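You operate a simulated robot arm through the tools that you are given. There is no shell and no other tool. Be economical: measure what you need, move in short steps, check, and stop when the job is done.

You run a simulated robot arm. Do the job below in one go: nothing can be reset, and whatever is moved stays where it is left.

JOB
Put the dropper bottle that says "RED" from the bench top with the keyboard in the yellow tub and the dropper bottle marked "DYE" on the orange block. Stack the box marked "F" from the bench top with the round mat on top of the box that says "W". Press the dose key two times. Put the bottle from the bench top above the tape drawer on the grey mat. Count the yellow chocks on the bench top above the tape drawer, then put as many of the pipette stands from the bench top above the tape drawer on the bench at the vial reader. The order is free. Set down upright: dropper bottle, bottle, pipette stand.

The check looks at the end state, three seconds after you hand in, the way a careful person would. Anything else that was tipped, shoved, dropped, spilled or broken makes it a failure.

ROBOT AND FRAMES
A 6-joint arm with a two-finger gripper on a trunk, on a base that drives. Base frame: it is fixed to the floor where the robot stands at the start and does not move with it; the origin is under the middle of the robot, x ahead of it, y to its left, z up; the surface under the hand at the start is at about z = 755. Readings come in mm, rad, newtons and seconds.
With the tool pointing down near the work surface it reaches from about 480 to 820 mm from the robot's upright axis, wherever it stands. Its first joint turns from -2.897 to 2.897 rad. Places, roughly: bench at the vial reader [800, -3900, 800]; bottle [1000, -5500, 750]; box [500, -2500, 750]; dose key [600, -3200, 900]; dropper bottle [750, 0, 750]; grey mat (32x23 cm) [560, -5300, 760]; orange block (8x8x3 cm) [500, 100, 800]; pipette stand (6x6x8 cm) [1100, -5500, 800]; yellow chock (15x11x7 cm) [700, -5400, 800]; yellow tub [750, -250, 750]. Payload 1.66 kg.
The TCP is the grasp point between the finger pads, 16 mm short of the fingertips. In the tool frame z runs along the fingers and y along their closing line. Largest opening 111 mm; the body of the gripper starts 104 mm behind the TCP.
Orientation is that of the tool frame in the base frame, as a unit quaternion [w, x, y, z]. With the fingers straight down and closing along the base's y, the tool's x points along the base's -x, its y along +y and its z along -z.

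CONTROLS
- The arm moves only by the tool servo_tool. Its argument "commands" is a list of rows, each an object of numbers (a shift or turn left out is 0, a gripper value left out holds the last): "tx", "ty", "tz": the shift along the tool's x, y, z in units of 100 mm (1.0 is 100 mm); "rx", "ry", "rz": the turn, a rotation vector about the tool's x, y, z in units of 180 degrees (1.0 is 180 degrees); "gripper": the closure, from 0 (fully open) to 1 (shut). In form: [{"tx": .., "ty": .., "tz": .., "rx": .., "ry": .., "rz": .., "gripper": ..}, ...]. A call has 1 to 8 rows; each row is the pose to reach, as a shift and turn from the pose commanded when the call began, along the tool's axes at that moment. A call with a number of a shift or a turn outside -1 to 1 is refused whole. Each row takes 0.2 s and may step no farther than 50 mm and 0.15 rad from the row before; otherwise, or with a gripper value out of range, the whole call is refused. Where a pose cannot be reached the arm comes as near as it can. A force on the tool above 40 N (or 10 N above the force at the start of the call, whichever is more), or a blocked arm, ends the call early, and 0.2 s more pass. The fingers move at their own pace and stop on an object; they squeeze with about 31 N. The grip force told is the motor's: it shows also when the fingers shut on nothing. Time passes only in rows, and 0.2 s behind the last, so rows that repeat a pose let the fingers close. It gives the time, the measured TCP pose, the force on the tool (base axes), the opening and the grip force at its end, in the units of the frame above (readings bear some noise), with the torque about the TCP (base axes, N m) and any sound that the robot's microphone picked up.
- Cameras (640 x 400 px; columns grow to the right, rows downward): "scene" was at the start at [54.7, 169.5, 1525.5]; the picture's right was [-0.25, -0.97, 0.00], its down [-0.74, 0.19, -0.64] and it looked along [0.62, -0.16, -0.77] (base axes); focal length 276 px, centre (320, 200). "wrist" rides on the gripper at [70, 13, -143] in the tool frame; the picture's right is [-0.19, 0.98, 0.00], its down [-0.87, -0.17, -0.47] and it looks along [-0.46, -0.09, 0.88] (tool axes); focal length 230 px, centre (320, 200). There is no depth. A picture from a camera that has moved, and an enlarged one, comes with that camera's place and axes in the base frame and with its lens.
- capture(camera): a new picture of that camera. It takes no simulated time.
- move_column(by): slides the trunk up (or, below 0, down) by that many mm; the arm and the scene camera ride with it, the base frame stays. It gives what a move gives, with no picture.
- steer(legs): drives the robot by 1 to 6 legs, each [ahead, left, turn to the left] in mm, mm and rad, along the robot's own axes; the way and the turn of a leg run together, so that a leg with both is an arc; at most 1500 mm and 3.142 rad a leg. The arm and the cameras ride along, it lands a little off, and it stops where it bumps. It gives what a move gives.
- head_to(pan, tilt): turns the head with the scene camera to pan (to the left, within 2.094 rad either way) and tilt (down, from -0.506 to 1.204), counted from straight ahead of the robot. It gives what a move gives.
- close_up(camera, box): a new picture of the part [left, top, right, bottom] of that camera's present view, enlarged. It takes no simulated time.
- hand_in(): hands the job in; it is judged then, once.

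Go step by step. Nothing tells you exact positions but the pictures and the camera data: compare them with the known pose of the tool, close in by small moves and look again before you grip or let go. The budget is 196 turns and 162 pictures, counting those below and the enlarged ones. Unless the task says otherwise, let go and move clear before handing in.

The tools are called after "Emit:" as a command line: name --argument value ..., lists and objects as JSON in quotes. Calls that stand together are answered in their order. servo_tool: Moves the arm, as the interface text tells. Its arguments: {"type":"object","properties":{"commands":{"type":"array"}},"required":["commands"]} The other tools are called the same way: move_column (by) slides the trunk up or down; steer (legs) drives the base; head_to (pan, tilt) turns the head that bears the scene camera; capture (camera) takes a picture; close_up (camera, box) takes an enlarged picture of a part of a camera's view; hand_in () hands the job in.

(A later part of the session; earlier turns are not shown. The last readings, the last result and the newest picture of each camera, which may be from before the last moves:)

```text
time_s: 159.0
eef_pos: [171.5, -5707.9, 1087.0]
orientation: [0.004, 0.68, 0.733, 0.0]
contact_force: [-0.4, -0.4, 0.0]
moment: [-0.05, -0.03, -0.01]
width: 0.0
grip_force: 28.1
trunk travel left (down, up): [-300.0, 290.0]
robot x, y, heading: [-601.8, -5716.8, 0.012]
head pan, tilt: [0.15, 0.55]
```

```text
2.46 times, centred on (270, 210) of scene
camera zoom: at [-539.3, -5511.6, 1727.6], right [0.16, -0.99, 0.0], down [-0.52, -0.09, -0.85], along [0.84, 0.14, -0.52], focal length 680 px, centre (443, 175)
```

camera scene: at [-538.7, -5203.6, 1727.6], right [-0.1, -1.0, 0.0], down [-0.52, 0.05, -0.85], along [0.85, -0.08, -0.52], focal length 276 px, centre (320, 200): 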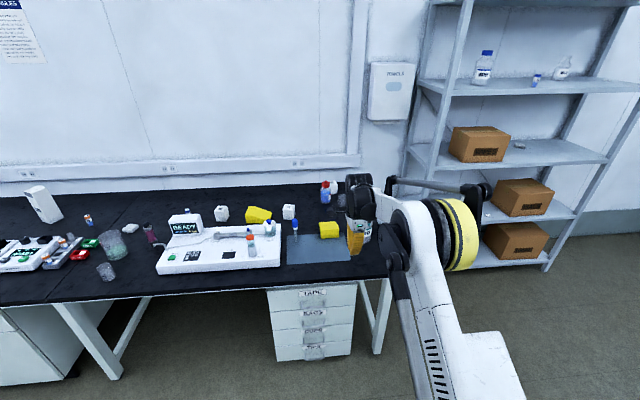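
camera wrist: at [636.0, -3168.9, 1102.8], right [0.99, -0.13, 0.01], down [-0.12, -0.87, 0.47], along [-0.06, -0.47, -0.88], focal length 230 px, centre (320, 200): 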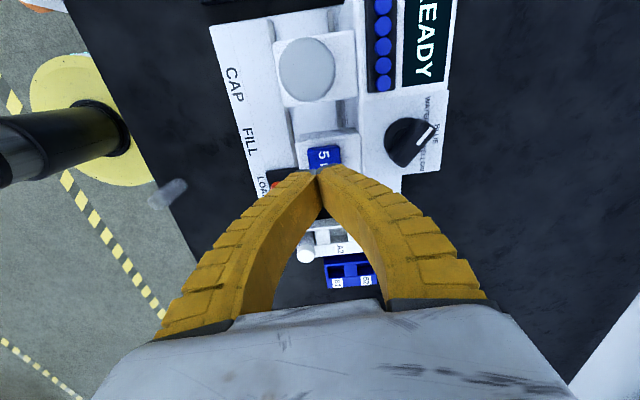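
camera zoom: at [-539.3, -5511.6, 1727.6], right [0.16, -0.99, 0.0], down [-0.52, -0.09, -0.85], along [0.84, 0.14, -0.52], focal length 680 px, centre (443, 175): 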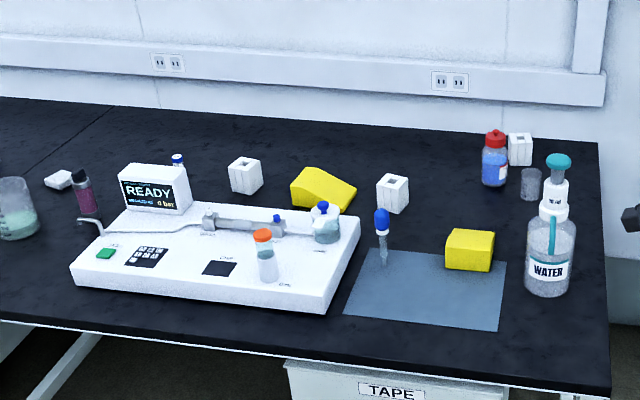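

I count two yellow chocks, three white stands (~[853,-4760], [839,-5158], [1119,-5460]) and the red-capped bottle near [993,-5402], which is too deep to reach from the front. I'll approach from the bench's end: raise the trunk, turn left 90° and look at the space there.

Emit:
move_column --by 200

Emit:
steer --legs '[[0, 0, 1.56], [-330, 0, 0]]'

Emit:
head_to --pan -1.1 --tilt 0.6

Emit:
capture --camera "scene"

```text
time_s: 161.2
eef_pos: [170.9, -5708.1, 1286.2]
orientation: [0.003, 0.68, 0.733, 0.001]
contact_force: [-0.5, 0.5, -1.0]
moment: [-0.02, 0.01, -0.04]
width: 0.1
grip_force: 28.7
trunk travel left (down, up): [-500.0, 90.0]
robot x, y, heading: [-603.8, -5717.3, 0.014]
head pan, tilt: [0.15, 0.55]
```

```text
time_s: 167.2
eef_pos: [-620.2, -5270.6, 1286.7]
orientation: [0.002, -0.053, 0.999, 0.003]
contact_force: [-0.5, -0.2, 0.7]
moment: [0.06, 0.0, 0.05]
width: 0.0
grip_force: 28.9
trunk travel left (down, up): [-500.0, 90.0]
robot x, y, heading: [-591.3, -6046.4, 1.617]
head pan, tilt: [0.15, 0.55]
```

```text
time_s: 168.7
eef_pos: [-621.1, -5270.5, 1287.6]
orientation: [0.002, -0.053, 0.999, 0.003]
contact_force: [0.1, -0.2, -0.9]
moment: [-0.01, 0.04, -0.02]
width: 0.2
grip_force: 28.3
trunk travel left (down, up): [-500.0, 90.0]
robot x, y, heading: [-590.8, -6044.7, 1.617]
head pan, tilt: [-1.1, 0.6]
```

```text
61 pictures are left
camera scene: at [-701.4, -6032.4, 1923.1], right [0.5, -0.87, 0.0], down [-0.49, -0.28, -0.83], along [0.72, 0.41, -0.56], focal length 276 px, centre (320, 200)
```

scene: 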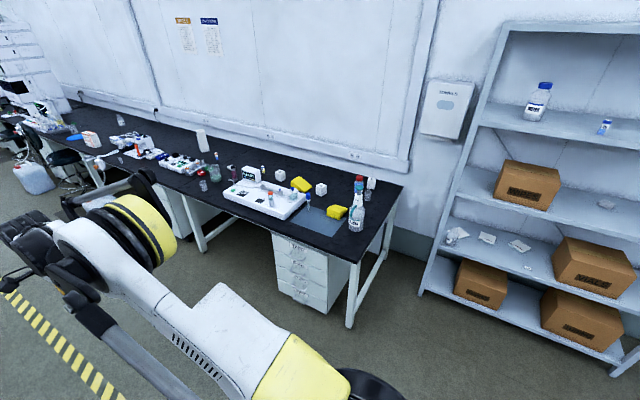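

There's room past the bench end (shelf front at x≈975, y<-6050). I straighten and strafe right to about x = 600 in two parts.

Emit:
steer --legs '[[0, 0, -0.046], [0, -650, 0]]'

Emit:
steer --legs '[[0, -480, 0]]'

Emit:
head_to --pan 0.0 --tilt 0.9

Emit:
capture --camera "scene"

```text
time_s: 172.7
eef_pos: [69.5, -5269.1, 1287.9]
orientation: [0.002, -0.032, 0.999, 0.003]
contact_force: [0.4, -0.1, -0.1]
moment: [-0.01, 0.0, -0.02]
width: 0.0
grip_force: 28.6
trunk travel left (down, up): [-500.0, 90.0]
robot x, y, heading: [66.1, -6046.1, 1.572]
head pan, tilt: [-1.1, 0.6]
```

```text
time_s: 175.6
eef_pos: [550.3, -5265.0, 1287.1]
orientation: [0.001, -0.038, 0.999, 0.003]
contact_force: [0.2, -1.2, -0.9]
moment: [0.01, 0.08, 0.0]
width: 0.0
grip_force: 28.6
trunk travel left (down, up): [-500.0, 90.0]
robot x, y, heading: [557.8, -6042.8, 1.587]
head pan, tilt: [-1.1, 0.6]
```

```text
time_s: 177.0
eef_pos: [548.3, -5264.3, 1287.0]
orientation: [0.001, -0.037, 0.999, 0.003]
contact_force: [-0.6, 0.0, -0.1]
moment: [0.04, 0.0, 0.01]
width: 0.2
grip_force: 27.8
trunk travel left (down, up): [-500.0, 90.0]
robot x, y, heading: [556.3, -6043.2, 1.587]
head pan, tilt: [0.0, 0.901]
```

```text
60 pictures are left
camera scene: at [365.9, -5988.7, 1898.3], right [1.0, 0.01, 0.0], down [0.01, -0.78, -0.62], along [-0.01, 0.62, -0.78], focal length 276 px, centre (320, 200)
```

scene: 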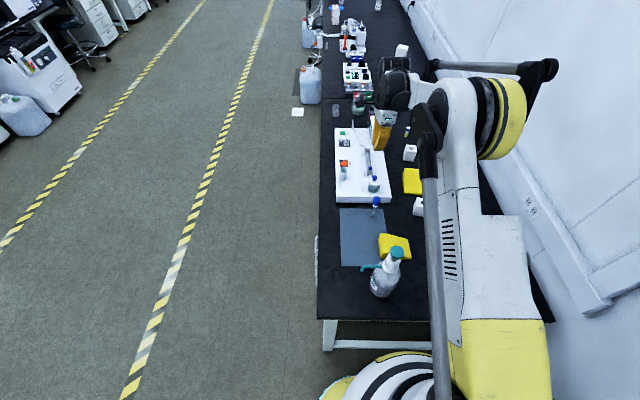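

The arm hides the red-capped bottle from the scene camera, so I swing the hand toward it and use the wrist camera.

Emit:
servo_tool --commands '[{"tx": -0.42, "ty": -0.2, "gripper": 0}, {"tx": -0.85, "ty": -0.41}]'

Emit:
servo_tool --commands '[{"tx": -0.42, "ty": -0.2}, {"tx": -0.85, "ty": -0.41}]'

Emit:
servo_tool --commands '[{"tx": -0.42, "ty": -0.2}, {"tx": -0.85, "ty": -0.41}, {"tx": -0.85, "ty": -0.41}]'

Emit:
capture --camera "wrist"

Emit:
capture --camera "scene"

```text
time_s: 177.6
eef_pos: [635.9, -5301.3, 1289.5]
orientation: [0.001, -0.038, 0.999, 0.004]
contact_force: [-0.2, 0.2, 0.4]
moment: [0.0, 0.02, 0.02]
width: 110.7
grip_force: 0.0
trunk travel left (down, up): [-500.0, 90.0]
robot x, y, heading: [558.1, -6042.3, 1.585]
head pan, tilt: [0.0, 0.901]
```

```text
time_s: 178.2
eef_pos: [725.8, -5334.7, 1287.5]
orientation: [0.002, -0.038, 0.999, 0.002]
contact_force: [0.1, -0.1, 0.6]
moment: [0.02, 0.01, -0.02]
width: 110.9
grip_force: 0.0
trunk travel left (down, up): [-500.0, 90.0]
robot x, y, heading: [558.0, -6043.2, 1.589]
head pan, tilt: [0.0, 0.901]
```

```text
time_s: 179.0
eef_pos: [811.9, -5369.1, 1286.7]
orientation: [0.002, -0.039, 0.999, 0.004]
contact_force: [0.2, -0.4, -0.9]
moment: [0.01, -0.03, 0.0]
width: 111.0
grip_force: 0.1
trunk travel left (down, up): [-500.0, 90.0]
robot x, y, heading: [556.9, -6041.1, 1.589]
head pan, tilt: [0.0, 0.901]
```

```text
59 pictures are left
camera wrist: at [741.5, -5360.8, 1428.7], right [0.11, 0.99, 0.01], down [0.87, -0.1, 0.47], along [0.47, -0.05, -0.88], focal length 230 px, centre (320, 200)
```

wrist: 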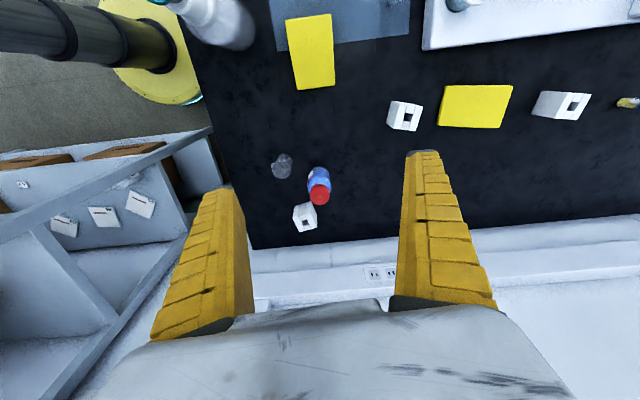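

```text
58 pictures are left
camera scene: at [365.0, -5988.5, 1898.2], right [1.0, 0.02, 0.0], down [0.01, -0.78, -0.62], along [-0.01, 0.62, -0.78], focal length 276 px, centre (320, 200)
```

scene: 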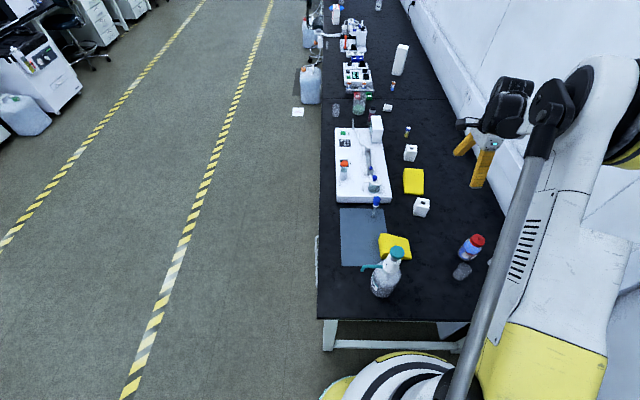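

All clear now: bottle at about [1006, -5395] (≈69 mm wide, top ≈ z 909), exactly two chocks, three stands. I shift the base slightly closer, lower the trunk, and look again.

Emit:
steer --legs '[[20, -50, 0]]'

Emit:
move_column --by -280

Emit:
servo_tool --commands '[{"tx": -0.45, "ty": -0.15}, {"tx": -0.9, "ty": -0.3}, {"tx": -0.9, "ty": -0.3}]'

Emit:
capture --camera "wrist"

Emit:
capture --camera "scene"

```text
time_s: 179.9
eef_pos: [865.0, -5348.5, 1286.4]
orientation: [0.0, -0.037, 0.999, 0.004]
contact_force: [-0.4, 0.6, -0.3]
moment: [-0.04, 0.12, -0.01]
width: 110.8
grip_force: 0.0
trunk travel left (down, up): [-500.0, 90.0]
robot x, y, heading: [606.3, -6019.7, 1.585]
head pan, tilt: [0.0, 0.901]
```

```text
time_s: 182.7
eef_pos: [863.4, -5348.7, 1006.3]
orientation: [0.001, -0.037, 0.999, 0.003]
contact_force: [0.1, 0.5, 0.3]
moment: [0.01, -0.01, 0.01]
width: 110.8
grip_force: 0.0
trunk travel left (down, up): [-220.0, 370.0]
robot x, y, heading: [606.2, -6019.2, 1.581]
head pan, tilt: [0.0, 0.901]
```

```text
time_s: 183.5
eef_pos: [954.6, -5370.3, 1007.2]
orientation: [0.002, -0.037, 0.999, 0.002]
contact_force: [-1.1, 0.1, -0.3]
moment: [0.0, 0.01, -0.01]
width: 111.1
grip_force: 0.0
trunk travel left (down, up): [-220.0, 370.0]
robot x, y, heading: [604.6, -6018.2, 1.581]
head pan, tilt: [0.0, 0.901]
```

```text
57 pictures are left
camera wrist: at [883.2, -5363.4, 1148.7], right [0.12, 0.99, 0.01], down [0.87, -0.11, 0.47], along [0.47, -0.05, -0.88], focal length 230 px, centre (320, 200)
```

wrist: 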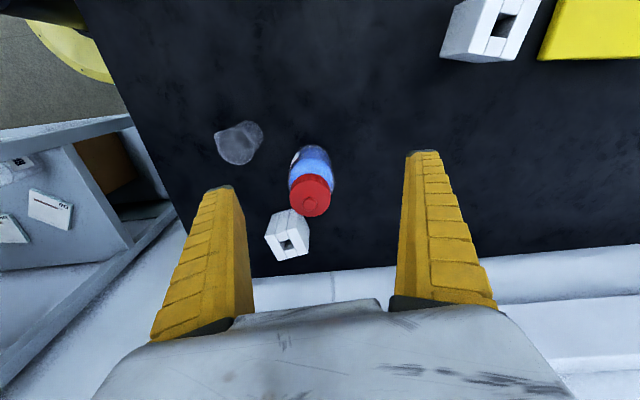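

```text
56 pictures are left
camera scene: at [415.0, -5968.1, 1618.3], right [1.0, 0.01, 0.0], down [0.01, -0.78, -0.62], along [-0.01, 0.62, -0.78], focal length 276 px, centre (320, 200)
```

scene: 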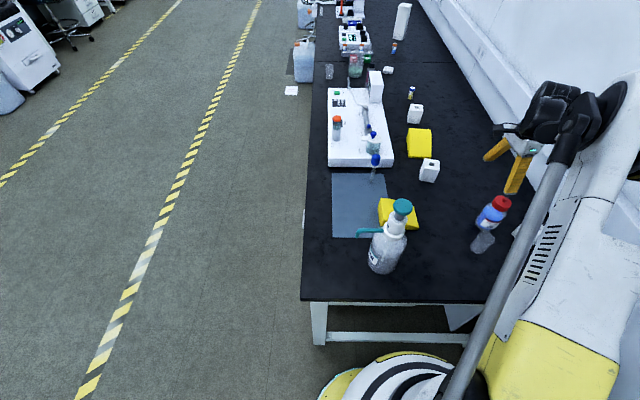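

The bottle's axis is around [1000, -5391]. I centre above it with a slightly narrowed opening and check.

Emit:
servo_tool --commands '[{"tx": -0.22, "ty": -0.12, "gripper": 0.14}, {"tx": -0.44, "ty": -0.238}, {"tx": -0.44, "ty": -0.238, "tz": 0.4}, {"tx": -0.44, "ty": -0.238, "tz": 0.6}, {"tx": -0.44, "ty": -0.238, "tz": 0.6}]'

Emit:
capture --camera "wrist"

Emit:
close_up --camera "scene" --box '[440, 120, 580, 270]'

```text
time_s: 184.7
eef_pos: [1001.2, -5392.4, 946.1]
orientation: [0.001, -0.037, 0.999, 0.003]
contact_force: [0.0, 0.4, 0.0]
moment: [0.0, 0.0, -0.03]
width: 96.3
grip_force: 1.2
trunk travel left (down, up): [-220.0, 370.0]
robot x, y, heading: [608.0, -6021.2, 1.586]
head pan, tilt: [0.0, 0.901]
```

```text
55 pictures are left
camera wrist: at [930.4, -5384.8, 1087.7], right [0.12, 0.99, 0.01], down [0.87, -0.11, 0.47], along [0.47, -0.05, -0.88], focal length 230 px, centre (320, 200)
```

wrist: 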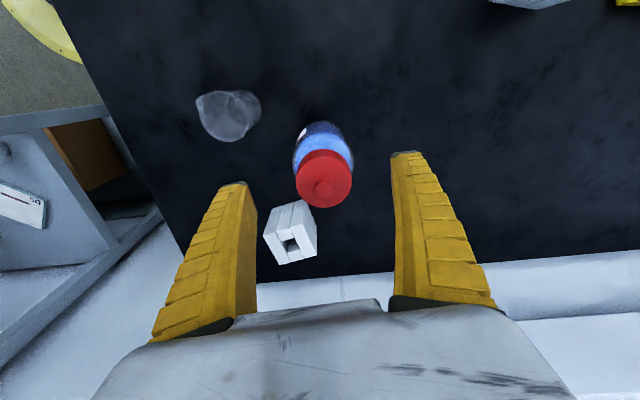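

```text
2.67 times, centred on (510, 195) of scene
camera zoom: at [415.3, -5968.2, 1618.3], right [1.0, 0.01, 0.0], down [0.01, -0.78, -0.62], along [-0.01, 0.62, -0.78], focal length 736 px, centre (-187, 213)
```

zoom: 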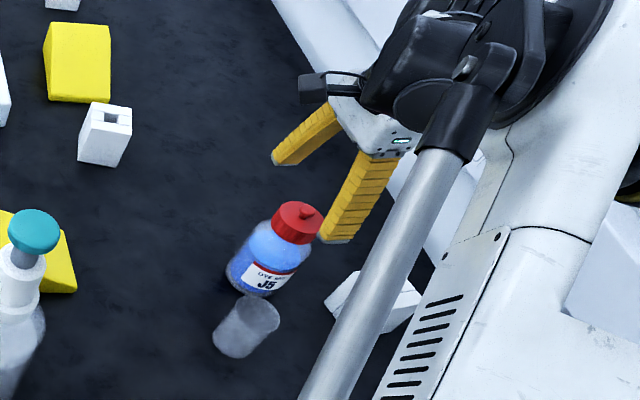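

Bottle axis refines to about [1010, -5391]. I shift 9 mm and descend around it.

Emit:
servo_tool --commands '[{"tx": -0.09, "tz": 0.1}, {"tx": -0.09, "tz": 0.5}, {"tx": -0.09, "tz": 0.8}, {"tx": -0.09, "tz": 0.8}]'

Emit:
capture --camera "wrist"

```text
time_s: 185.7
eef_pos: [1010.5, -5390.0, 868.2]
orientation: [0.002, -0.037, 0.999, 0.003]
contact_force: [0.0, -0.2, -0.7]
moment: [-0.01, -0.03, 0.01]
width: 96.5
grip_force: 0.3
trunk travel left (down, up): [-220.0, 370.0]
robot x, y, heading: [606.5, -6018.8, 1.584]
head pan, tilt: [0.0, 0.901]
```

```text
53 pictures are left
camera wrist: at [939.4, -5383.3, 1010.1], right [0.12, 0.99, 0.01], down [0.87, -0.11, 0.47], along [0.47, -0.05, -0.88], focal length 230 px, centre (320, 200)
```

wrist: 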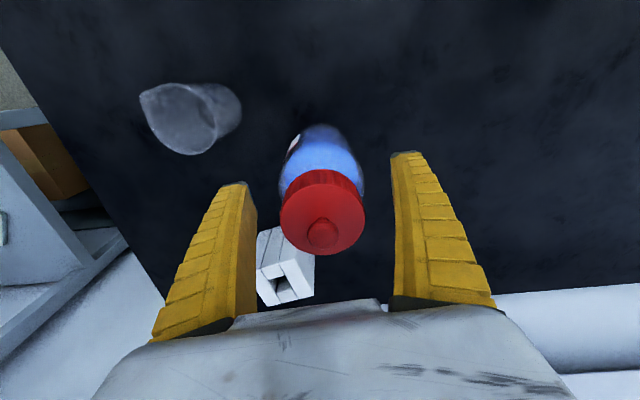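

Centred between the fingers. I lower to z≈815 and close.

Emit:
servo_tool --commands '[{"tz": 0.3}, {"tz": 0.53}, {"tz": 0.53}]'

Emit:
servo_tool --commands '[{"gripper": 1}, {"gripper": 1}, {"gripper": 1}, {"gripper": 1}]'

Emit:
capture --camera "wrist"

```text
time_s: 186.5
eef_pos: [1010.5, -5391.1, 815.6]
orientation: [0.002, -0.036, 0.999, 0.003]
contact_force: [-0.5, 0.5, 0.3]
moment: [-0.02, -0.03, -0.03]
width: 96.3
grip_force: 0.5
trunk travel left (down, up): [-220.0, 370.0]
robot x, y, heading: [606.7, -6019.6, 1.582]
head pan, tilt: [0.0, 0.901]
```

```text
time_s: 187.5
eef_pos: [1010.8, -5392.3, 816.2]
orientation: [0.002, -0.037, 0.999, 0.003]
contact_force: [0.0, 0.3, 0.1]
moment: [-0.01, 0.04, 0.01]
width: 67.5
grip_force: 31.0
trunk travel left (down, up): [-220.0, 370.0]
robot x, y, heading: [607.7, -6022.4, 1.582]
head pan, tilt: [0.0, 0.901]
```

```text
52 pictures are left
camera wrist: at [939.9, -5384.1, 957.4], right [0.12, 0.99, 0.01], down [0.87, -0.11, 0.47], along [0.47, -0.05, -0.88], focal length 230 px, centre (320, 200)
```

wrist: 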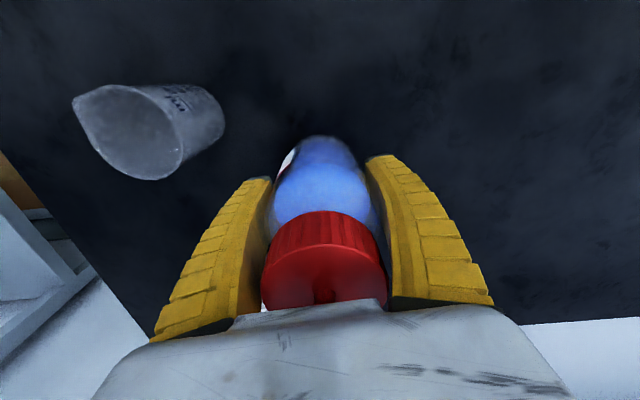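

Bottle gripped (67 mm). I lift it with the trunk and carry it toward the grey mat (x 451–690, y -5137…-5459; free part near [530, -5300]).

Emit:
move_column --by 200

Emit:
servo_tool --commands '[{"tx": 0.3, "ty": 0.08}, {"tx": 0.62, "ty": 0.17}, {"tx": 0.94, "ty": 0.25}]'

Emit:
servo_tool --commands '[{"tx": 0.3, "ty": 0.08}, {"tx": 0.62, "ty": 0.17}, {"tx": 0.94, "ty": 0.25}]'

Emit:
servo_tool --commands '[{"tx": 0.3, "ty": 0.08}, {"tx": 0.62, "ty": 0.17}, {"tx": 0.94, "ty": 0.25}]'

Emit:
servo_tool --commands '[{"tx": 0.3, "ty": 0.08}, {"tx": 0.62, "ty": 0.17}, {"tx": 0.94, "ty": 0.25}, {"tx": 0.94, "ty": 0.25}]'

Emit:
capture --camera "scene"

```text
time_s: 189.7
eef_pos: [1011.7, -5391.3, 1016.5]
orientation: [0.002, -0.037, 0.999, 0.002]
contact_force: [0.4, 0.3, -3.3]
moment: [-0.01, 0.01, 0.01]
width: 67.5
grip_force: 30.9
trunk travel left (down, up): [-420.0, 170.0]
robot x, y, heading: [605.2, -6017.5, 1.584]
head pan, tilt: [0.0, 0.901]
```

```text
time_s: 190.5
eef_pos: [913.8, -5374.5, 1015.0]
orientation: [0.001, -0.037, 0.999, 0.003]
contact_force: [-1.3, -0.2, -5.1]
moment: [-0.01, -0.03, 0.0]
width: 67.6
grip_force: 30.9
trunk travel left (down, up): [-420.0, 170.0]
robot x, y, heading: [608.4, -6020.9, 1.585]
head pan, tilt: [0.0, 0.901]
```

```text
time_s: 191.3
eef_pos: [816.4, -5358.5, 1017.8]
orientation: [0.002, -0.038, 0.999, 0.002]
contact_force: [-0.8, -0.8, -4.1]
moment: [0.04, -0.01, -0.03]
width: 67.6
grip_force: 31.4
trunk travel left (down, up): [-420.0, 170.0]
robot x, y, heading: [605.4, -6021.0, 1.585]
head pan, tilt: [0.0, 0.901]
```

```text
time_s: 192.1
eef_pos: [721.6, -5337.4, 1018.6]
orientation: [0.002, -0.036, 0.999, 0.003]
contact_force: [-1.1, 0.1, -4.5]
moment: [-0.01, -0.02, 0.03]
width: 67.9
grip_force: 31.2
trunk travel left (down, up): [-420.0, 170.0]
robot x, y, heading: [606.0, -6021.4, 1.586]
head pan, tilt: [0.0, 0.901]
```

```text
time_s: 193.1
eef_pos: [629.4, -5320.7, 1014.9]
orientation: [0.001, -0.037, 0.999, 0.002]
contact_force: [0.9, 0.3, -4.9]
moment: [-0.02, 0.07, 0.0]
width: 67.5
grip_force: 31.0
trunk travel left (down, up): [-420.0, 170.0]
robot x, y, heading: [609.1, -6017.9, 1.585]
head pan, tilt: [0.0, 0.901]
```

```text
51 pictures are left
camera scene: at [416.7, -5967.7, 1818.4], right [1.0, 0.01, 0.0], down [0.01, -0.78, -0.62], along [-0.01, 0.62, -0.78], focal length 276 px, centre (320, 200)
```

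scene: 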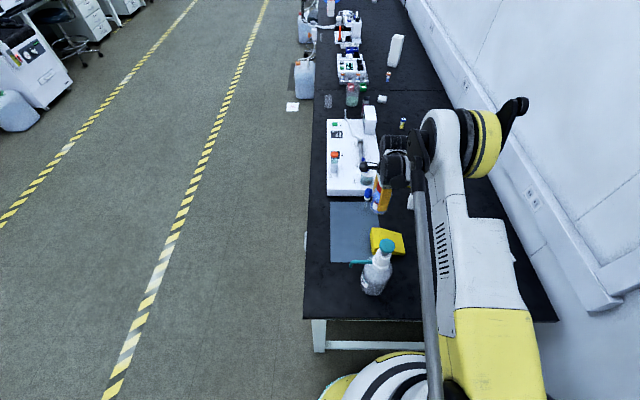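

Continue to the mat spot, then lower the trunk part way and check against the wash bottle.

Emit:
servo_tool --commands '[{"tx": 0.3, "ty": 0.08}, {"tx": 0.62, "ty": 0.17}, {"tx": 0.97, "ty": 0.25}, {"tx": 0.97, "ty": 0.25}]'

Emit:
move_column --by -110

Emit:
capture --camera "scene"

Emit:
capture --camera "wrist"

```text
time_s: 194.1
eef_pos: [532.1, -5301.2, 1014.6]
orientation: [0.002, -0.036, 0.999, 0.002]
contact_force: [0.9, -0.5, -4.2]
moment: [0.01, 0.06, -0.04]
width: 67.3
grip_force: 31.4
trunk travel left (down, up): [-420.0, 170.0]
robot x, y, heading: [605.4, -6021.2, 1.58]
head pan, tilt: [0.0, 0.901]
```

```text
time_s: 195.5
eef_pos: [531.5, -5301.1, 904.2]
orientation: [0.002, -0.037, 0.999, 0.003]
contact_force: [0.7, -0.2, -4.4]
moment: [0.0, 0.02, 0.02]
width: 67.6
grip_force: 30.5
trunk travel left (down, up): [-310.0, 280.0]
robot x, y, heading: [606.3, -6018.9, 1.587]
head pan, tilt: [0.0, 0.901]
```

```text
50 pictures are left
camera scene: at [415.3, -5967.8, 1708.4], right [1.0, 0.01, 0.0], down [0.01, -0.78, -0.62], along [-0.01, 0.62, -0.78], focal length 276 px, centre (320, 200)
```

scene: 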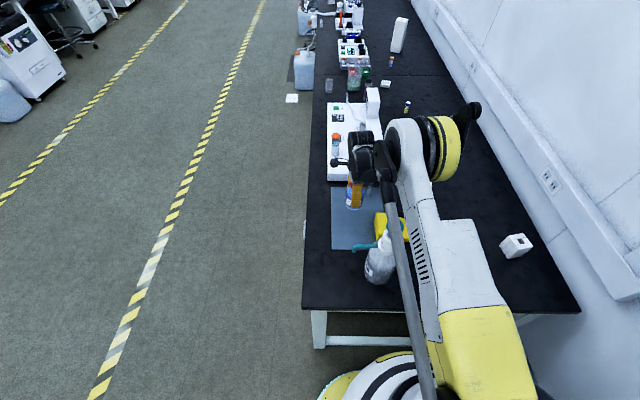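

```text
49 pictures are left
camera wrist: at [460.4, -5293.4, 1046.7], right [0.12, 0.99, 0.01], down [0.87, -0.11, 0.47], along [0.47, -0.05, -0.88], focal length 230 px, centre (320, 200)
```

wrist: 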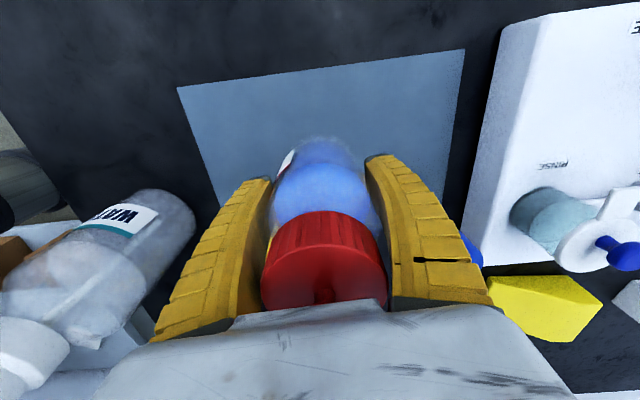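

The rod passes directly above the wash bottle, so lowering further here is risky. I'll instead carry the bottle around to the bench front (the same arm pose reaches the mat from base ≈[-188,-5375], heading 0).

Emit:
move_column --by 170

Emit:
steer --legs '[[0, 1150, 0], [0, 0, -1.585]]'

Emit:
capture --camera "scene"

```text
time_s: 197.4
eef_pos: [531.5, -5301.3, 1074.8]
orientation: [0.002, -0.037, 0.999, 0.002]
contact_force: [-0.7, 0.7, -4.5]
moment: [-0.03, 0.07, 0.0]
width: 67.5
grip_force: 31.2
trunk travel left (down, up): [-480.0, 110.0]
robot x, y, heading: [605.2, -6019.3, 1.588]
head pan, tilt: [0.0, 0.901]
```

```text
time_s: 207.1
eef_pos: [179.1, -5947.4, 1074.3]
orientation: [0.003, 0.675, 0.737, 0.001]
contact_force: [-1.2, 0.2, -3.9]
moment: [0.04, -0.04, -0.02]
width: 67.5
grip_force: 31.2
trunk travel left (down, up): [-480.0, 110.0]
robot x, y, heading: [-538.6, -6030.2, 0.024]
head pan, tilt: [0.0, 0.901]
```

```text
48 pictures are left
camera scene: at [-487.2, -5839.6, 1878.3], right [0.02, -1.0, 0.0], down [-0.78, -0.02, -0.62], along [0.62, 0.02, -0.78], focal length 276 px, centre (320, 200)
```

scene: 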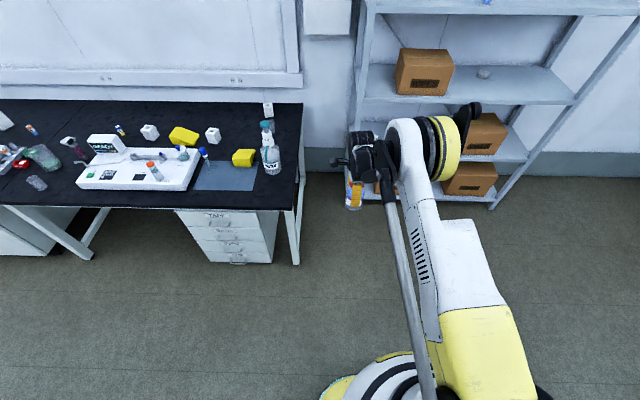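

Now strafe left in front of the mat, straighten, and drive ahead.

Emit:
steer --legs '[[0, 0, -0.024], [0, 640, 0]]'

Emit:
steer --legs '[[340, 0, 0]]'

Emit:
capture --camera "scene"

Emit:
capture --camera "wrist"

```text
time_s: 210.9
eef_pos: [176.8, -5327.0, 1074.7]
orientation: [0.003, 0.683, 0.73, 0.001]
contact_force: [-0.4, -0.4, -4.2]
moment: [0.01, 0.02, -0.01]
width: 67.3
grip_force: 31.3
trunk travel left (down, up): [-480.0, 110.0]
robot x, y, heading: [-538.2, -5397.9, 0.008]
head pan, tilt: [0.0, 0.901]
```

```text
time_s: 213.1
eef_pos: [505.9, -5323.0, 1073.9]
orientation: [0.003, 0.682, 0.731, 0.0]
contact_force: [0.4, 0.1, -4.2]
moment: [0.05, 0.03, -0.02]
width: 67.6
grip_force: 30.6
trunk travel left (down, up): [-480.0, 110.0]
robot x, y, heading: [-214.0, -5394.3, 0.013]
head pan, tilt: [0.0, 0.901]
```

```text
47 pictures are left
camera scene: at [-158.0, -5205.7, 1878.2], right [0.01, -1.0, 0.0], down [-0.78, -0.01, -0.62], along [0.62, 0.01, -0.78], focal length 276 px, centre (320, 200)
```

scene: 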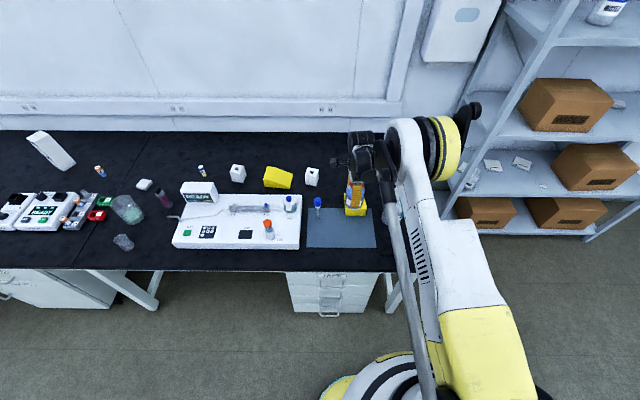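

```text
46 pictures are left
camera wrist: at [514.1, -5251.5, 1216.0], right [0.99, -0.12, 0.01], down [-0.11, -0.87, 0.47], along [-0.05, -0.47, -0.88], focal length 230 px, centre (320, 200)
```

wrist: 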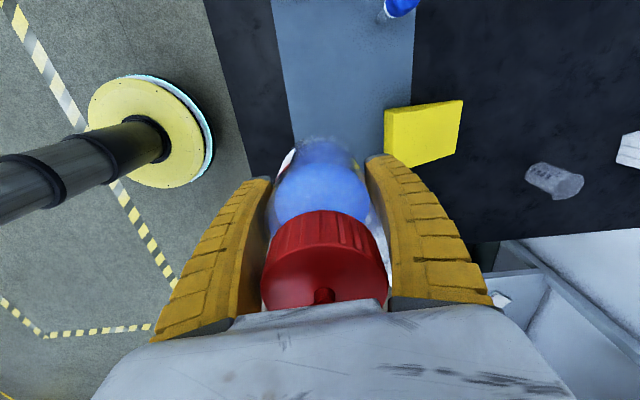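

Mat fully in view. I move over [525, -5290] and lower the trunk halfway, then check clearances.

Emit:
servo_tool --commands '[{"tx": 0.16, "ty": 0.1}, {"tx": 0.32, "ty": 0.21}, {"tx": 0.32, "ty": 0.21}]'

Emit:
move_column --by -130

Emit:
capture --camera "scene"

```text
time_s: 213.9
eef_pos: [523.7, -5286.4, 1075.4]
orientation: [0.003, 0.683, 0.731, 0.001]
contact_force: [-0.5, 0.6, -3.8]
moment: [0.07, -0.03, 0.0]
width: 67.6
grip_force: 30.9
trunk travel left (down, up): [-480.0, 110.0]
robot x, y, heading: [-211.5, -5393.0, 0.011]
head pan, tilt: [0.0, 0.901]
```

```text
time_s: 215.5
eef_pos: [524.3, -5287.2, 945.2]
orientation: [0.003, 0.682, 0.732, 0.0]
contact_force: [0.3, -0.2, -4.8]
moment: [0.05, -0.01, -0.01]
width: 67.3
grip_force: 31.1
trunk travel left (down, up): [-350.0, 240.0]
robot x, y, heading: [-210.8, -5391.3, 0.013]
head pan, tilt: [0.0, 0.901]
```

```text
45 pictures are left
camera scene: at [-159.2, -5205.8, 1748.4], right [0.01, -1.0, 0.0], down [-0.78, -0.01, -0.62], along [0.62, 0.01, -0.78], focal length 276 px, centre (320, 200)
```

scene: 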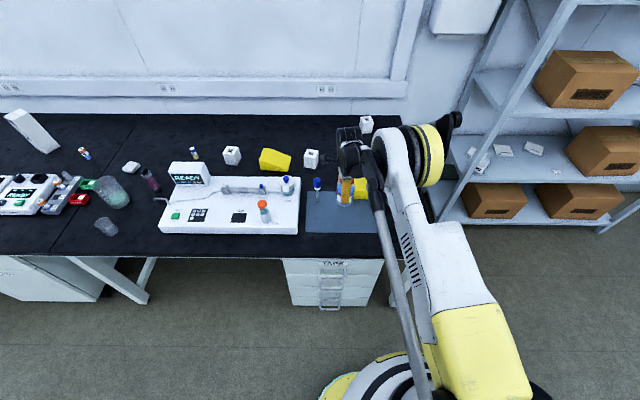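

Clear. I lower 105 mm more with the trunk, then finish gently with the arm.

Emit:
move_column --by -105

Emit:
servo_tool --commands '[{"tz": 0.08}, {"tz": 0.14}, {"tz": 0.17}, {"tz": 0.2}, {"tz": 0.2}]'

Emit:
capture --camera "scene"

```text
time_s: 216.9
eef_pos: [523.9, -5286.9, 837.7]
orientation: [0.003, 0.682, 0.731, 0.0]
contact_force: [0.3, 0.1, -4.5]
moment: [0.03, -0.01, -0.01]
width: 67.7
grip_force: 31.2
trunk travel left (down, up): [-245.0, 345.0]
robot x, y, heading: [-212.7, -5392.5, 0.008]
head pan, tilt: [0.0, 0.901]
```

```text
time_s: 218.1
eef_pos: [525.2, -5285.8, 819.0]
orientation: [0.003, 0.682, 0.731, 0.001]
contact_force: [0.7, -0.5, -4.4]
moment: [0.05, -0.01, 0.01]
width: 67.6
grip_force: 30.9
trunk travel left (down, up): [-245.0, 345.0]
robot x, y, heading: [-207.9, -5395.7, 0.021]
head pan, tilt: [0.0, 0.901]
```

```text
44 pictures are left
camera scene: at [-159.0, -5205.7, 1643.3], right [0.01, -1.0, 0.0], down [-0.78, -0.01, -0.62], along [0.62, 0.01, -0.78], focal length 276 px, centre (320, 200)
```

scene: 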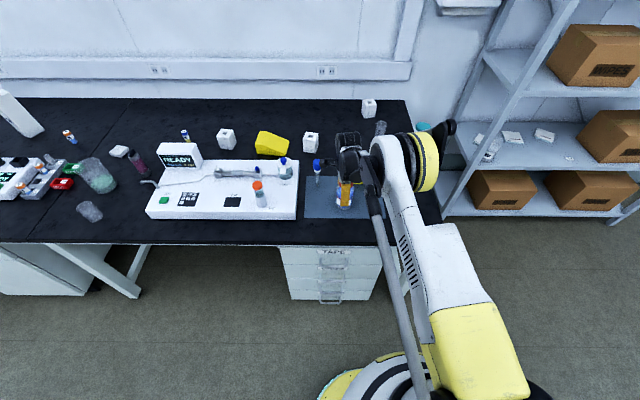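

Not yet touching; I lower in 2 mm steps.

Emit:
servo_tool --commands '[{"tz": 0.02}, {"tz": 0.03}, {"tz": 0.04}, {"tz": 0.04}]'

```text
time_s: 219.1
eef_pos: [523.8, -5285.7, 817.1]
orientation: [0.003, 0.682, 0.731, 0.002]
contact_force: [9.9, 2.9, 17.8]
moment: [-0.14, -0.15, -0.03]
width: 68.3
grip_force: 30.9
trunk travel left (down, up): [-245.0, 345.0]
robot x, y, heading: [-213.2, -5392.2, 0.01]
head pan, tilt: [0.0, 0.901]
```

It rests on the mat. I open and rise straight up.

Emit:
servo_tool --commands '[{"tz": -0.01, "gripper": 0.3}, {"gripper": 0.1}, {"gripper": 0.05}, {"gripper": 0.05}, {"tz": -0.4}, {"tz": -0.8}, {"tz": -1.0}]'

Emit:
move_column --by 100

Emit:
capture --camera "wrist"

Emit:
capture --camera "scene"

```text
time_s: 220.7
eef_pos: [521.8, -5289.9, 913.8]
orientation: [0.003, 0.683, 0.731, 0.001]
contact_force: [0.4, 0.0, -0.1]
moment: [-0.02, 0.02, -0.02]
width: 105.6
grip_force: 0.4
trunk travel left (down, up): [-245.0, 345.0]
robot x, y, heading: [-212.7, -5393.1, 0.005]
head pan, tilt: [0.0, 0.901]
```

```text
time_s: 222.0
eef_pos: [522.5, -5289.9, 1015.1]
orientation: [0.003, 0.682, 0.732, 0.0]
contact_force: [-0.2, -0.6, 0.4]
moment: [0.01, 0.04, 0.01]
width: 105.8
grip_force: 0.1
trunk travel left (down, up): [-345.0, 245.0]
robot x, y, heading: [-211.7, -5390.7, 0.012]
head pan, tilt: [0.0, 0.901]
```

```text
43 pictures are left
camera wrist: at [530.3, -5218.9, 1155.5], right [0.99, -0.12, 0.01], down [-0.11, -0.87, 0.47], along [-0.05, -0.47, -0.88], focal length 230 px, centre (320, 200)
```

wrist: 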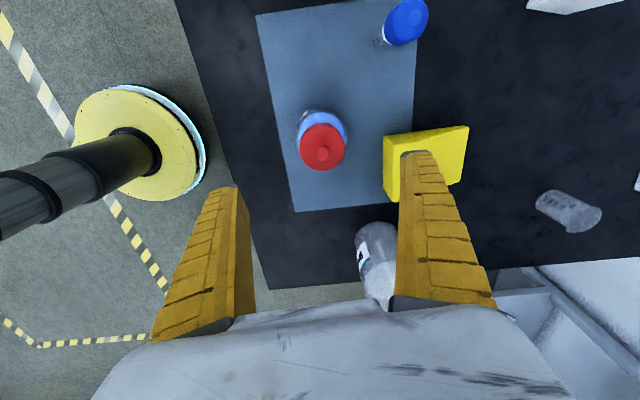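

```text
42 pictures are left
camera scene: at [-159.3, -5205.7, 1743.2], right [0.01, -1.0, 0.0], down [-0.78, -0.01, -0.62], along [0.62, 0.01, -0.78], focal length 276 px, centre (320, 200)
```

scene: 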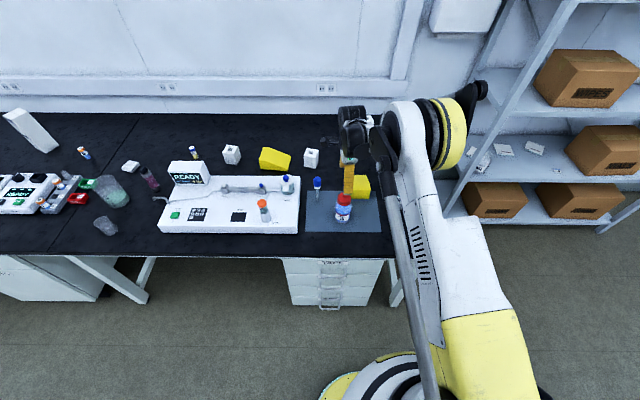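

The bottle stands on the mat. Now the stands: two chocks → two stands. I move in front of the stand at ~[850, -5150], rotating the gripper so it closes along y.

Emit:
servo_tool --commands '[{"rz": -0.045}, {"rz": -0.09}, {"rz": -0.135}, {"rz": -0.18}, {"rz": -0.225}, {"rz": -0.27}, {"rz": -0.315}, {"rz": -0.36}]'

Emit:
servo_tool --commands '[{"rz": -0.045}, {"rz": -0.09}, {"rz": -0.115}, {"rz": -0.115}]'

Emit:
steer --legs '[[0, 240, 0], [0, 0, -0.012], [235, 0, 0]]'

Emit:
capture --camera "wrist"

Emit:
capture --camera "scene"

```text
time_s: 223.8
eef_pos: [522.1, -5290.1, 1013.9]
orientation: [0.003, 0.183, 0.983, -0.001]
contact_force: [0.3, -0.5, -0.8]
moment: [-0.01, 0.02, 0.0]
width: 106.2
grip_force: 0.2
trunk travel left (down, up): [-345.0, 245.0]
robot x, y, heading: [-211.8, -5394.5, 0.013]
head pan, tilt: [0.0, 0.901]
```

```text
time_s: 224.8
eef_pos: [522.8, -5289.0, 1014.8]
orientation: [0.004, 0.004, 1.0, -0.002]
contact_force: [-0.1, -1.3, -0.2]
moment: [-0.01, -0.04, 0.01]
width: 105.8
grip_force: 0.2
trunk travel left (down, up): [-345.0, 245.0]
robot x, y, heading: [-208.2, -5395.1, 0.009]
head pan, tilt: [0.0, 0.901]
```

```text
time_s: 228.3
eef_pos: [754.8, -5052.7, 1014.4]
orientation: [0.004, 0.009, 1.0, -0.001]
contact_force: [1.0, 0.1, 0.5]
moment: [0.02, 0.03, 0.04]
width: 105.9
grip_force: 0.4
trunk travel left (down, up): [-345.0, 245.0]
robot x, y, heading: [15.1, -5149.2, 0.002]
head pan, tilt: [0.0, 0.901]
```

```text
41 pictures are left
camera wrist: at [684.5, -5037.1, 1155.6], right [0.21, 0.98, 0.0], down [0.86, -0.18, 0.48], along [0.47, -0.1, -0.88], focal length 230 px, centre (320, 200)
```

wrist: 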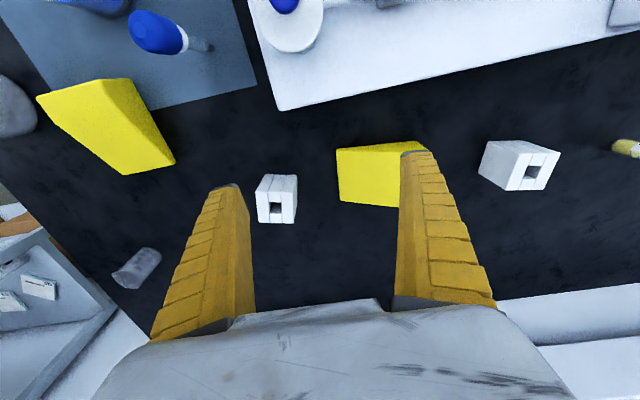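

```text
40 pictures are left
camera scene: at [73.6, -4962.0, 1743.2], right [0.0, -1.0, 0.0], down [-0.78, 0.0, -0.62], along [0.62, 0.0, -0.78], focal length 276 px, centre (320, 200)
```

scene: 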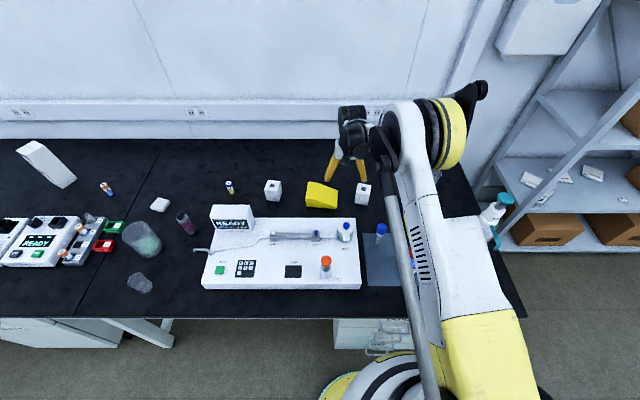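

S2's top is near [855, -5148], turned about 12°. I zoom to confirm its orientation.

Emit:
close_up --camera "wrist" --box '[220, 140, 348, 220]'

Emit:
close_up --camera "scene" --box '[250, 160, 410, 260]'

```text
5.00 times, centred on (284, 180) of wrist
camera zoom: at [684.5, -5037.1, 1155.6], right [0.21, 0.98, 0.0], down [0.86, -0.18, 0.48], along [0.47, -0.1, -0.88], focal length 1150 px, centre (500, 300)
```

zoom: 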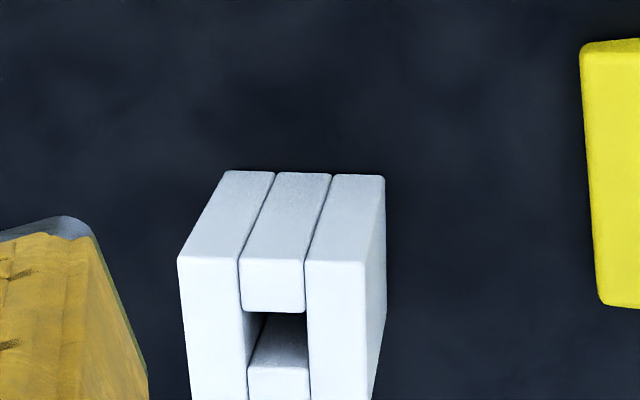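

```text
4.00 times, centred on (330, 210) of scene
camera zoom: at [73.6, -4962.0, 1743.2], right [0.0, -1.0, 0.0], down [-0.78, 0.0, -0.62], along [0.62, 0.0, -0.78], focal length 1105 px, centre (280, 160)
```

zoom: 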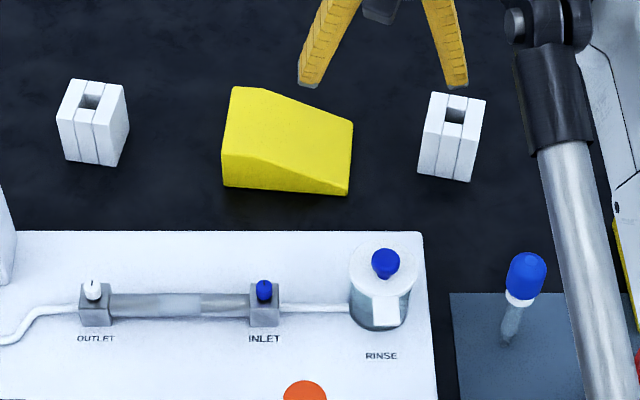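

I creep 30 mm ahead, move over S2 and turn 11° to match it.

Emit:
steer --legs '[[30, 0, 0]]'

Emit:
servo_tool --commands '[{"tx": -0.25, "ty": -0.32, "rz": 0.03}, {"tx": -0.5, "ty": -0.64, "rz": 0.061}, {"tx": -0.73, "ty": -0.96, "rz": 0.061}, {"tx": -0.73, "ty": -0.96, "rz": 0.061}]'

Emit:
move_column --by -110

Emit:
capture --camera "wrist"

```text
time_s: 229.1
eef_pos: [785.8, -5052.5, 1013.2]
orientation: [0.003, 0.009, 1.0, -0.002]
contact_force: [0.1, -0.1, -1.8]
moment: [-0.03, 0.05, 0.01]
width: 105.7
grip_force: 0.3
trunk travel left (down, up): [-345.0, 245.0]
robot x, y, heading: [45.6, -5152.5, -0.002]
head pan, tilt: [0.0, 0.901]
```

```text
time_s: 230.1
eef_pos: [858.1, -5148.1, 1016.0]
orientation: [0.004, 0.105, 0.995, -0.001]
contact_force: [-0.3, 0.2, -0.3]
moment: [0.0, -0.03, 0.0]
width: 105.7
grip_force: 0.2
trunk travel left (down, up): [-345.0, 245.0]
robot x, y, heading: [45.4, -5147.9, -0.001]
head pan, tilt: [0.0, 0.901]
```

```text
time_s: 231.5
eef_pos: [858.8, -5148.6, 906.3]
orientation: [0.004, 0.104, 0.995, -0.001]
contact_force: [1.0, 0.2, -0.6]
moment: [0.01, -0.01, -0.03]
width: 105.8
grip_force: 0.5
trunk travel left (down, up): [-235.0, 355.0]
robot x, y, heading: [44.6, -5151.2, 0.003]
head pan, tilt: [0.0, 0.901]
```

```text
37 pictures are left
camera wrist: at [791.7, -5119.7, 1047.5], right [0.39, 0.92, 0.0], down [0.81, -0.34, 0.48], along [0.44, -0.19, -0.88], focal length 230 px, centre (320, 200)
```

wrist: 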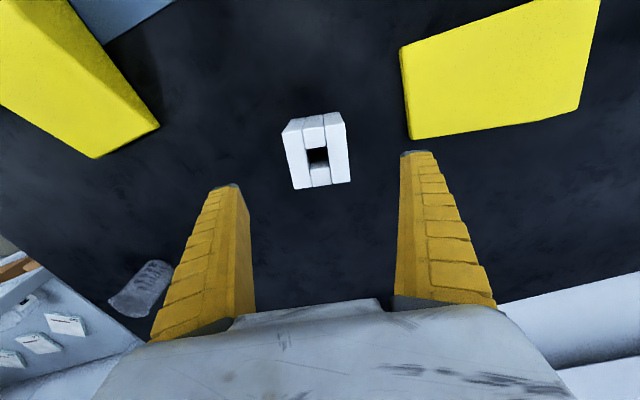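

S2's centre is at [854, -5149] and needs about 3.5° more turn. I correct and descend.

Emit:
servo_tool --commands '[{"tx": 0.04, "rz": 0.02}, {"tx": 0.04, "rz": 0.02, "tz": 0.35}, {"tx": 0.04, "rz": 0.02, "tz": 0.55}, {"tx": 0.04, "rz": 0.02, "tz": 0.55}]'

Emit:
capture --camera "wrist"

```text
time_s: 232.5
eef_pos: [849.7, -5146.9, 853.4]
orientation: [0.004, 0.136, 0.991, 0.0]
contact_force: [1.3, -0.8, 0.2]
moment: [0.01, 0.02, -0.02]
width: 106.0
grip_force: 0.2
out of reach, approached as far as the arm can: row 3, 4
trunk travel left (down, up): [-235.0, 355.0]
robot x, y, heading: [42.6, -5151.6, 0.001]
head pan, tilt: [0.0, 0.901]
```

```text
36 pictures are left
camera wrist: at [784.6, -5114.6, 995.5], right [0.45, 0.89, 0.0], down [0.78, -0.39, 0.48], along [0.43, -0.21, -0.88], focal length 230 px, centre (320, 200)
```

wrist: 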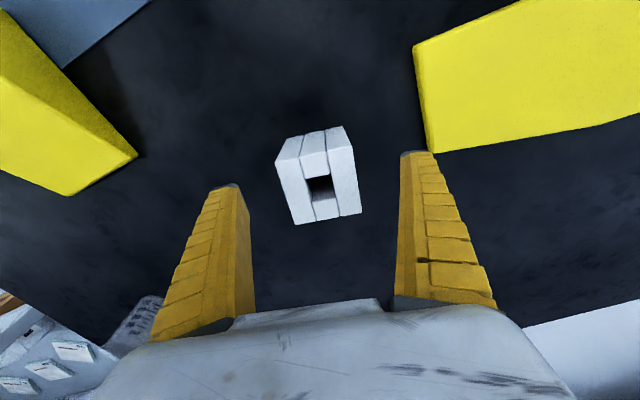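

The trunk needs to come down; alignment is good, so I lower it 55 mm straight to grasp height.

Emit:
move_column --by -55

Emit:
servo_tool --commands '[{"gripper": 1}, {"gripper": 1}, {"gripper": 1}, {"gripper": 1}]'

Emit:
capture --camera "wrist"

```text
time_s: 233.5
eef_pos: [849.7, -5147.1, 800.0]
orientation: [0.006, 0.135, 0.991, -0.001]
contact_force: [-1.0, -0.1, 1.0]
moment: [0.0, -0.04, 0.0]
width: 105.9
grip_force: 0.3
trunk travel left (down, up): [-180.0, 410.0]
robot x, y, heading: [49.5, -5152.4, 0.004]
head pan, tilt: [0.0, 0.901]
```

```text
time_s: 234.5
eef_pos: [849.4, -5145.1, 799.5]
orientation: [0.005, 0.135, 0.991, 0.0]
contact_force: [2.7, 0.6, 5.0]
moment: [0.09, 0.02, -0.01]
width: 57.7
grip_force: 30.7
trunk travel left (down, up): [-180.0, 410.0]
robot x, y, heading: [48.8, -5150.6, 0.003]
head pan, tilt: [0.0, 0.901]
```

```text
35 pictures are left
camera wrist: at [784.5, -5114.5, 941.0], right [0.45, 0.89, 0.0], down [0.78, -0.39, 0.48], along [0.43, -0.21, -0.88], focal length 230 px, centre (320, 200)
```

wrist: 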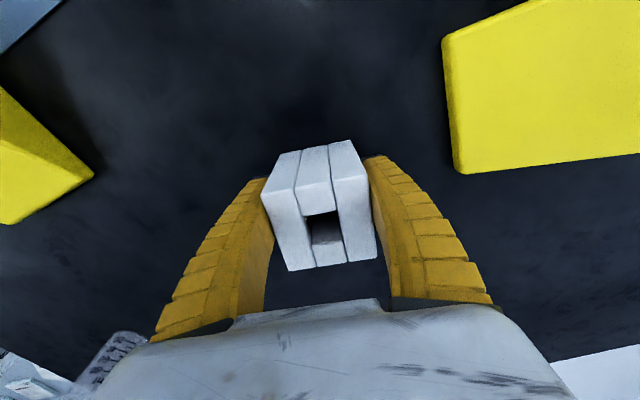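

S2 is gripped (58 mm). I lift it, back off and drive toward the vial reader to choose a free spot.

Emit:
move_column --by 230

Emit:
steer --legs '[[-420, 0, 0], [0, 1150, 0]]'

Emit:
head_to --pan 0.0 --tilt 0.75

Emit:
capture --camera "scene"

```text
time_s: 236.9
eef_pos: [850.3, -5147.0, 1028.8]
orientation: [0.005, 0.136, 0.991, 0.0]
contact_force: [-0.1, -0.2, -3.0]
moment: [-0.03, 0.06, 0.0]
width: 57.6
grip_force: 30.6
trunk travel left (down, up): [-410.0, 180.0]
robot x, y, heading: [48.4, -5149.3, 0.007]
head pan, tilt: [0.0, 0.901]
```

```text
time_s: 244.9
eef_pos: [421.4, -3992.0, 1029.1]
orientation: [0.004, 0.127, 0.992, -0.001]
contact_force: [0.0, 1.1, -2.5]
moment: [-0.08, 0.04, 0.04]
width: 57.6
grip_force: 31.2
trunk travel left (down, up): [-410.0, 180.0]
robot x, y, heading: [-380.9, -4013.3, 0.017]
head pan, tilt: [0.0, 0.901]
```

```text
time_s: 245.6
eef_pos: [422.3, -3992.8, 1029.5]
orientation: [0.004, 0.126, 0.992, 0.0]
contact_force: [0.5, -0.3, -2.0]
moment: [0.01, 0.03, -0.01]
width: 57.5
grip_force: 30.3
trunk travel left (down, up): [-410.0, 180.0]
robot x, y, heading: [-381.0, -4013.0, 0.02]
head pan, tilt: [0.0, 0.75]
```

```text
34 pictures are left
camera scene: at [-321.7, -3821.2, 1820.1], right [0.02, -1.0, 0.0], down [-0.68, -0.01, -0.73], along [0.73, 0.02, -0.68], focal length 276 px, centre (320, 200)
```

scene: 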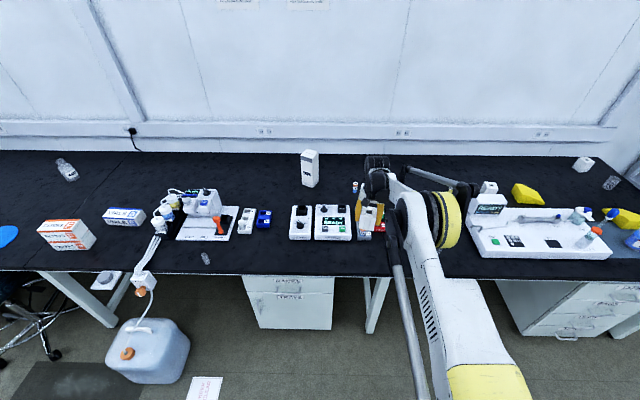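

The open area behind the vial reader (x≈850, y≈-3850…-3950) is free. I straighten and drive ahead so the stand hangs over it.

Emit:
steer --legs '[[0, 0, -0.02], [0, 62, 0], [425, 0, 0]]'

Emit:
capture --camera "wrist"

Emit:
capture --camera "scene"

```text
time_s: 249.1
eef_pos: [847.0, -3934.6, 1028.1]
orientation: [0.005, 0.132, 0.991, -0.001]
contact_force: [1.0, 0.3, -2.1]
moment: [0.02, 0.08, 0.01]
width: 57.5
grip_force: 31.4
trunk travel left (down, up): [-410.0, 180.0]
robot x, y, heading: [44.3, -3944.5, 0.014]
head pan, tilt: [0.0, 0.75]
```

```text
33 pictures are left
camera wrist: at [781.5, -3902.8, 1170.1], right [0.44, 0.9, 0.0], down [0.79, -0.39, 0.48], along [0.43, -0.21, -0.88], focal length 230 px, centre (320, 200)
```

wrist: 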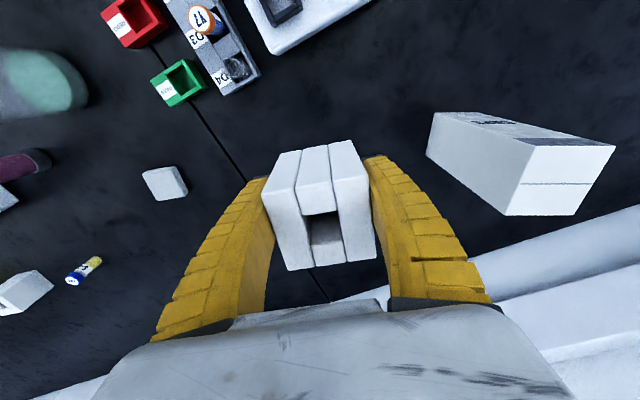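

```text
32 pictures are left
camera scene: at [105.5, -3756.3, 1820.1], right [0.01, -1.0, 0.0], down [-0.68, -0.01, -0.73], along [0.73, 0.01, -0.68], focal length 276 px, centre (320, 200)
```

scene: 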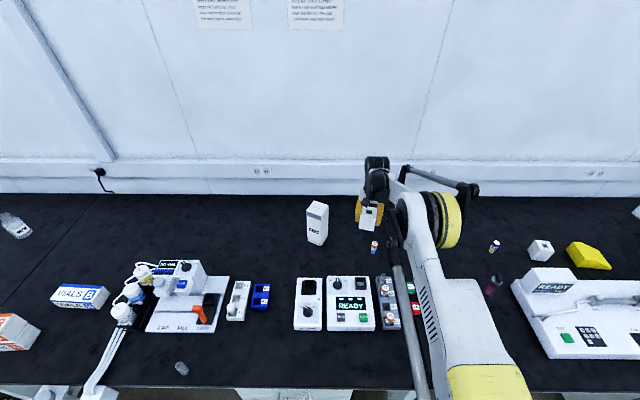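

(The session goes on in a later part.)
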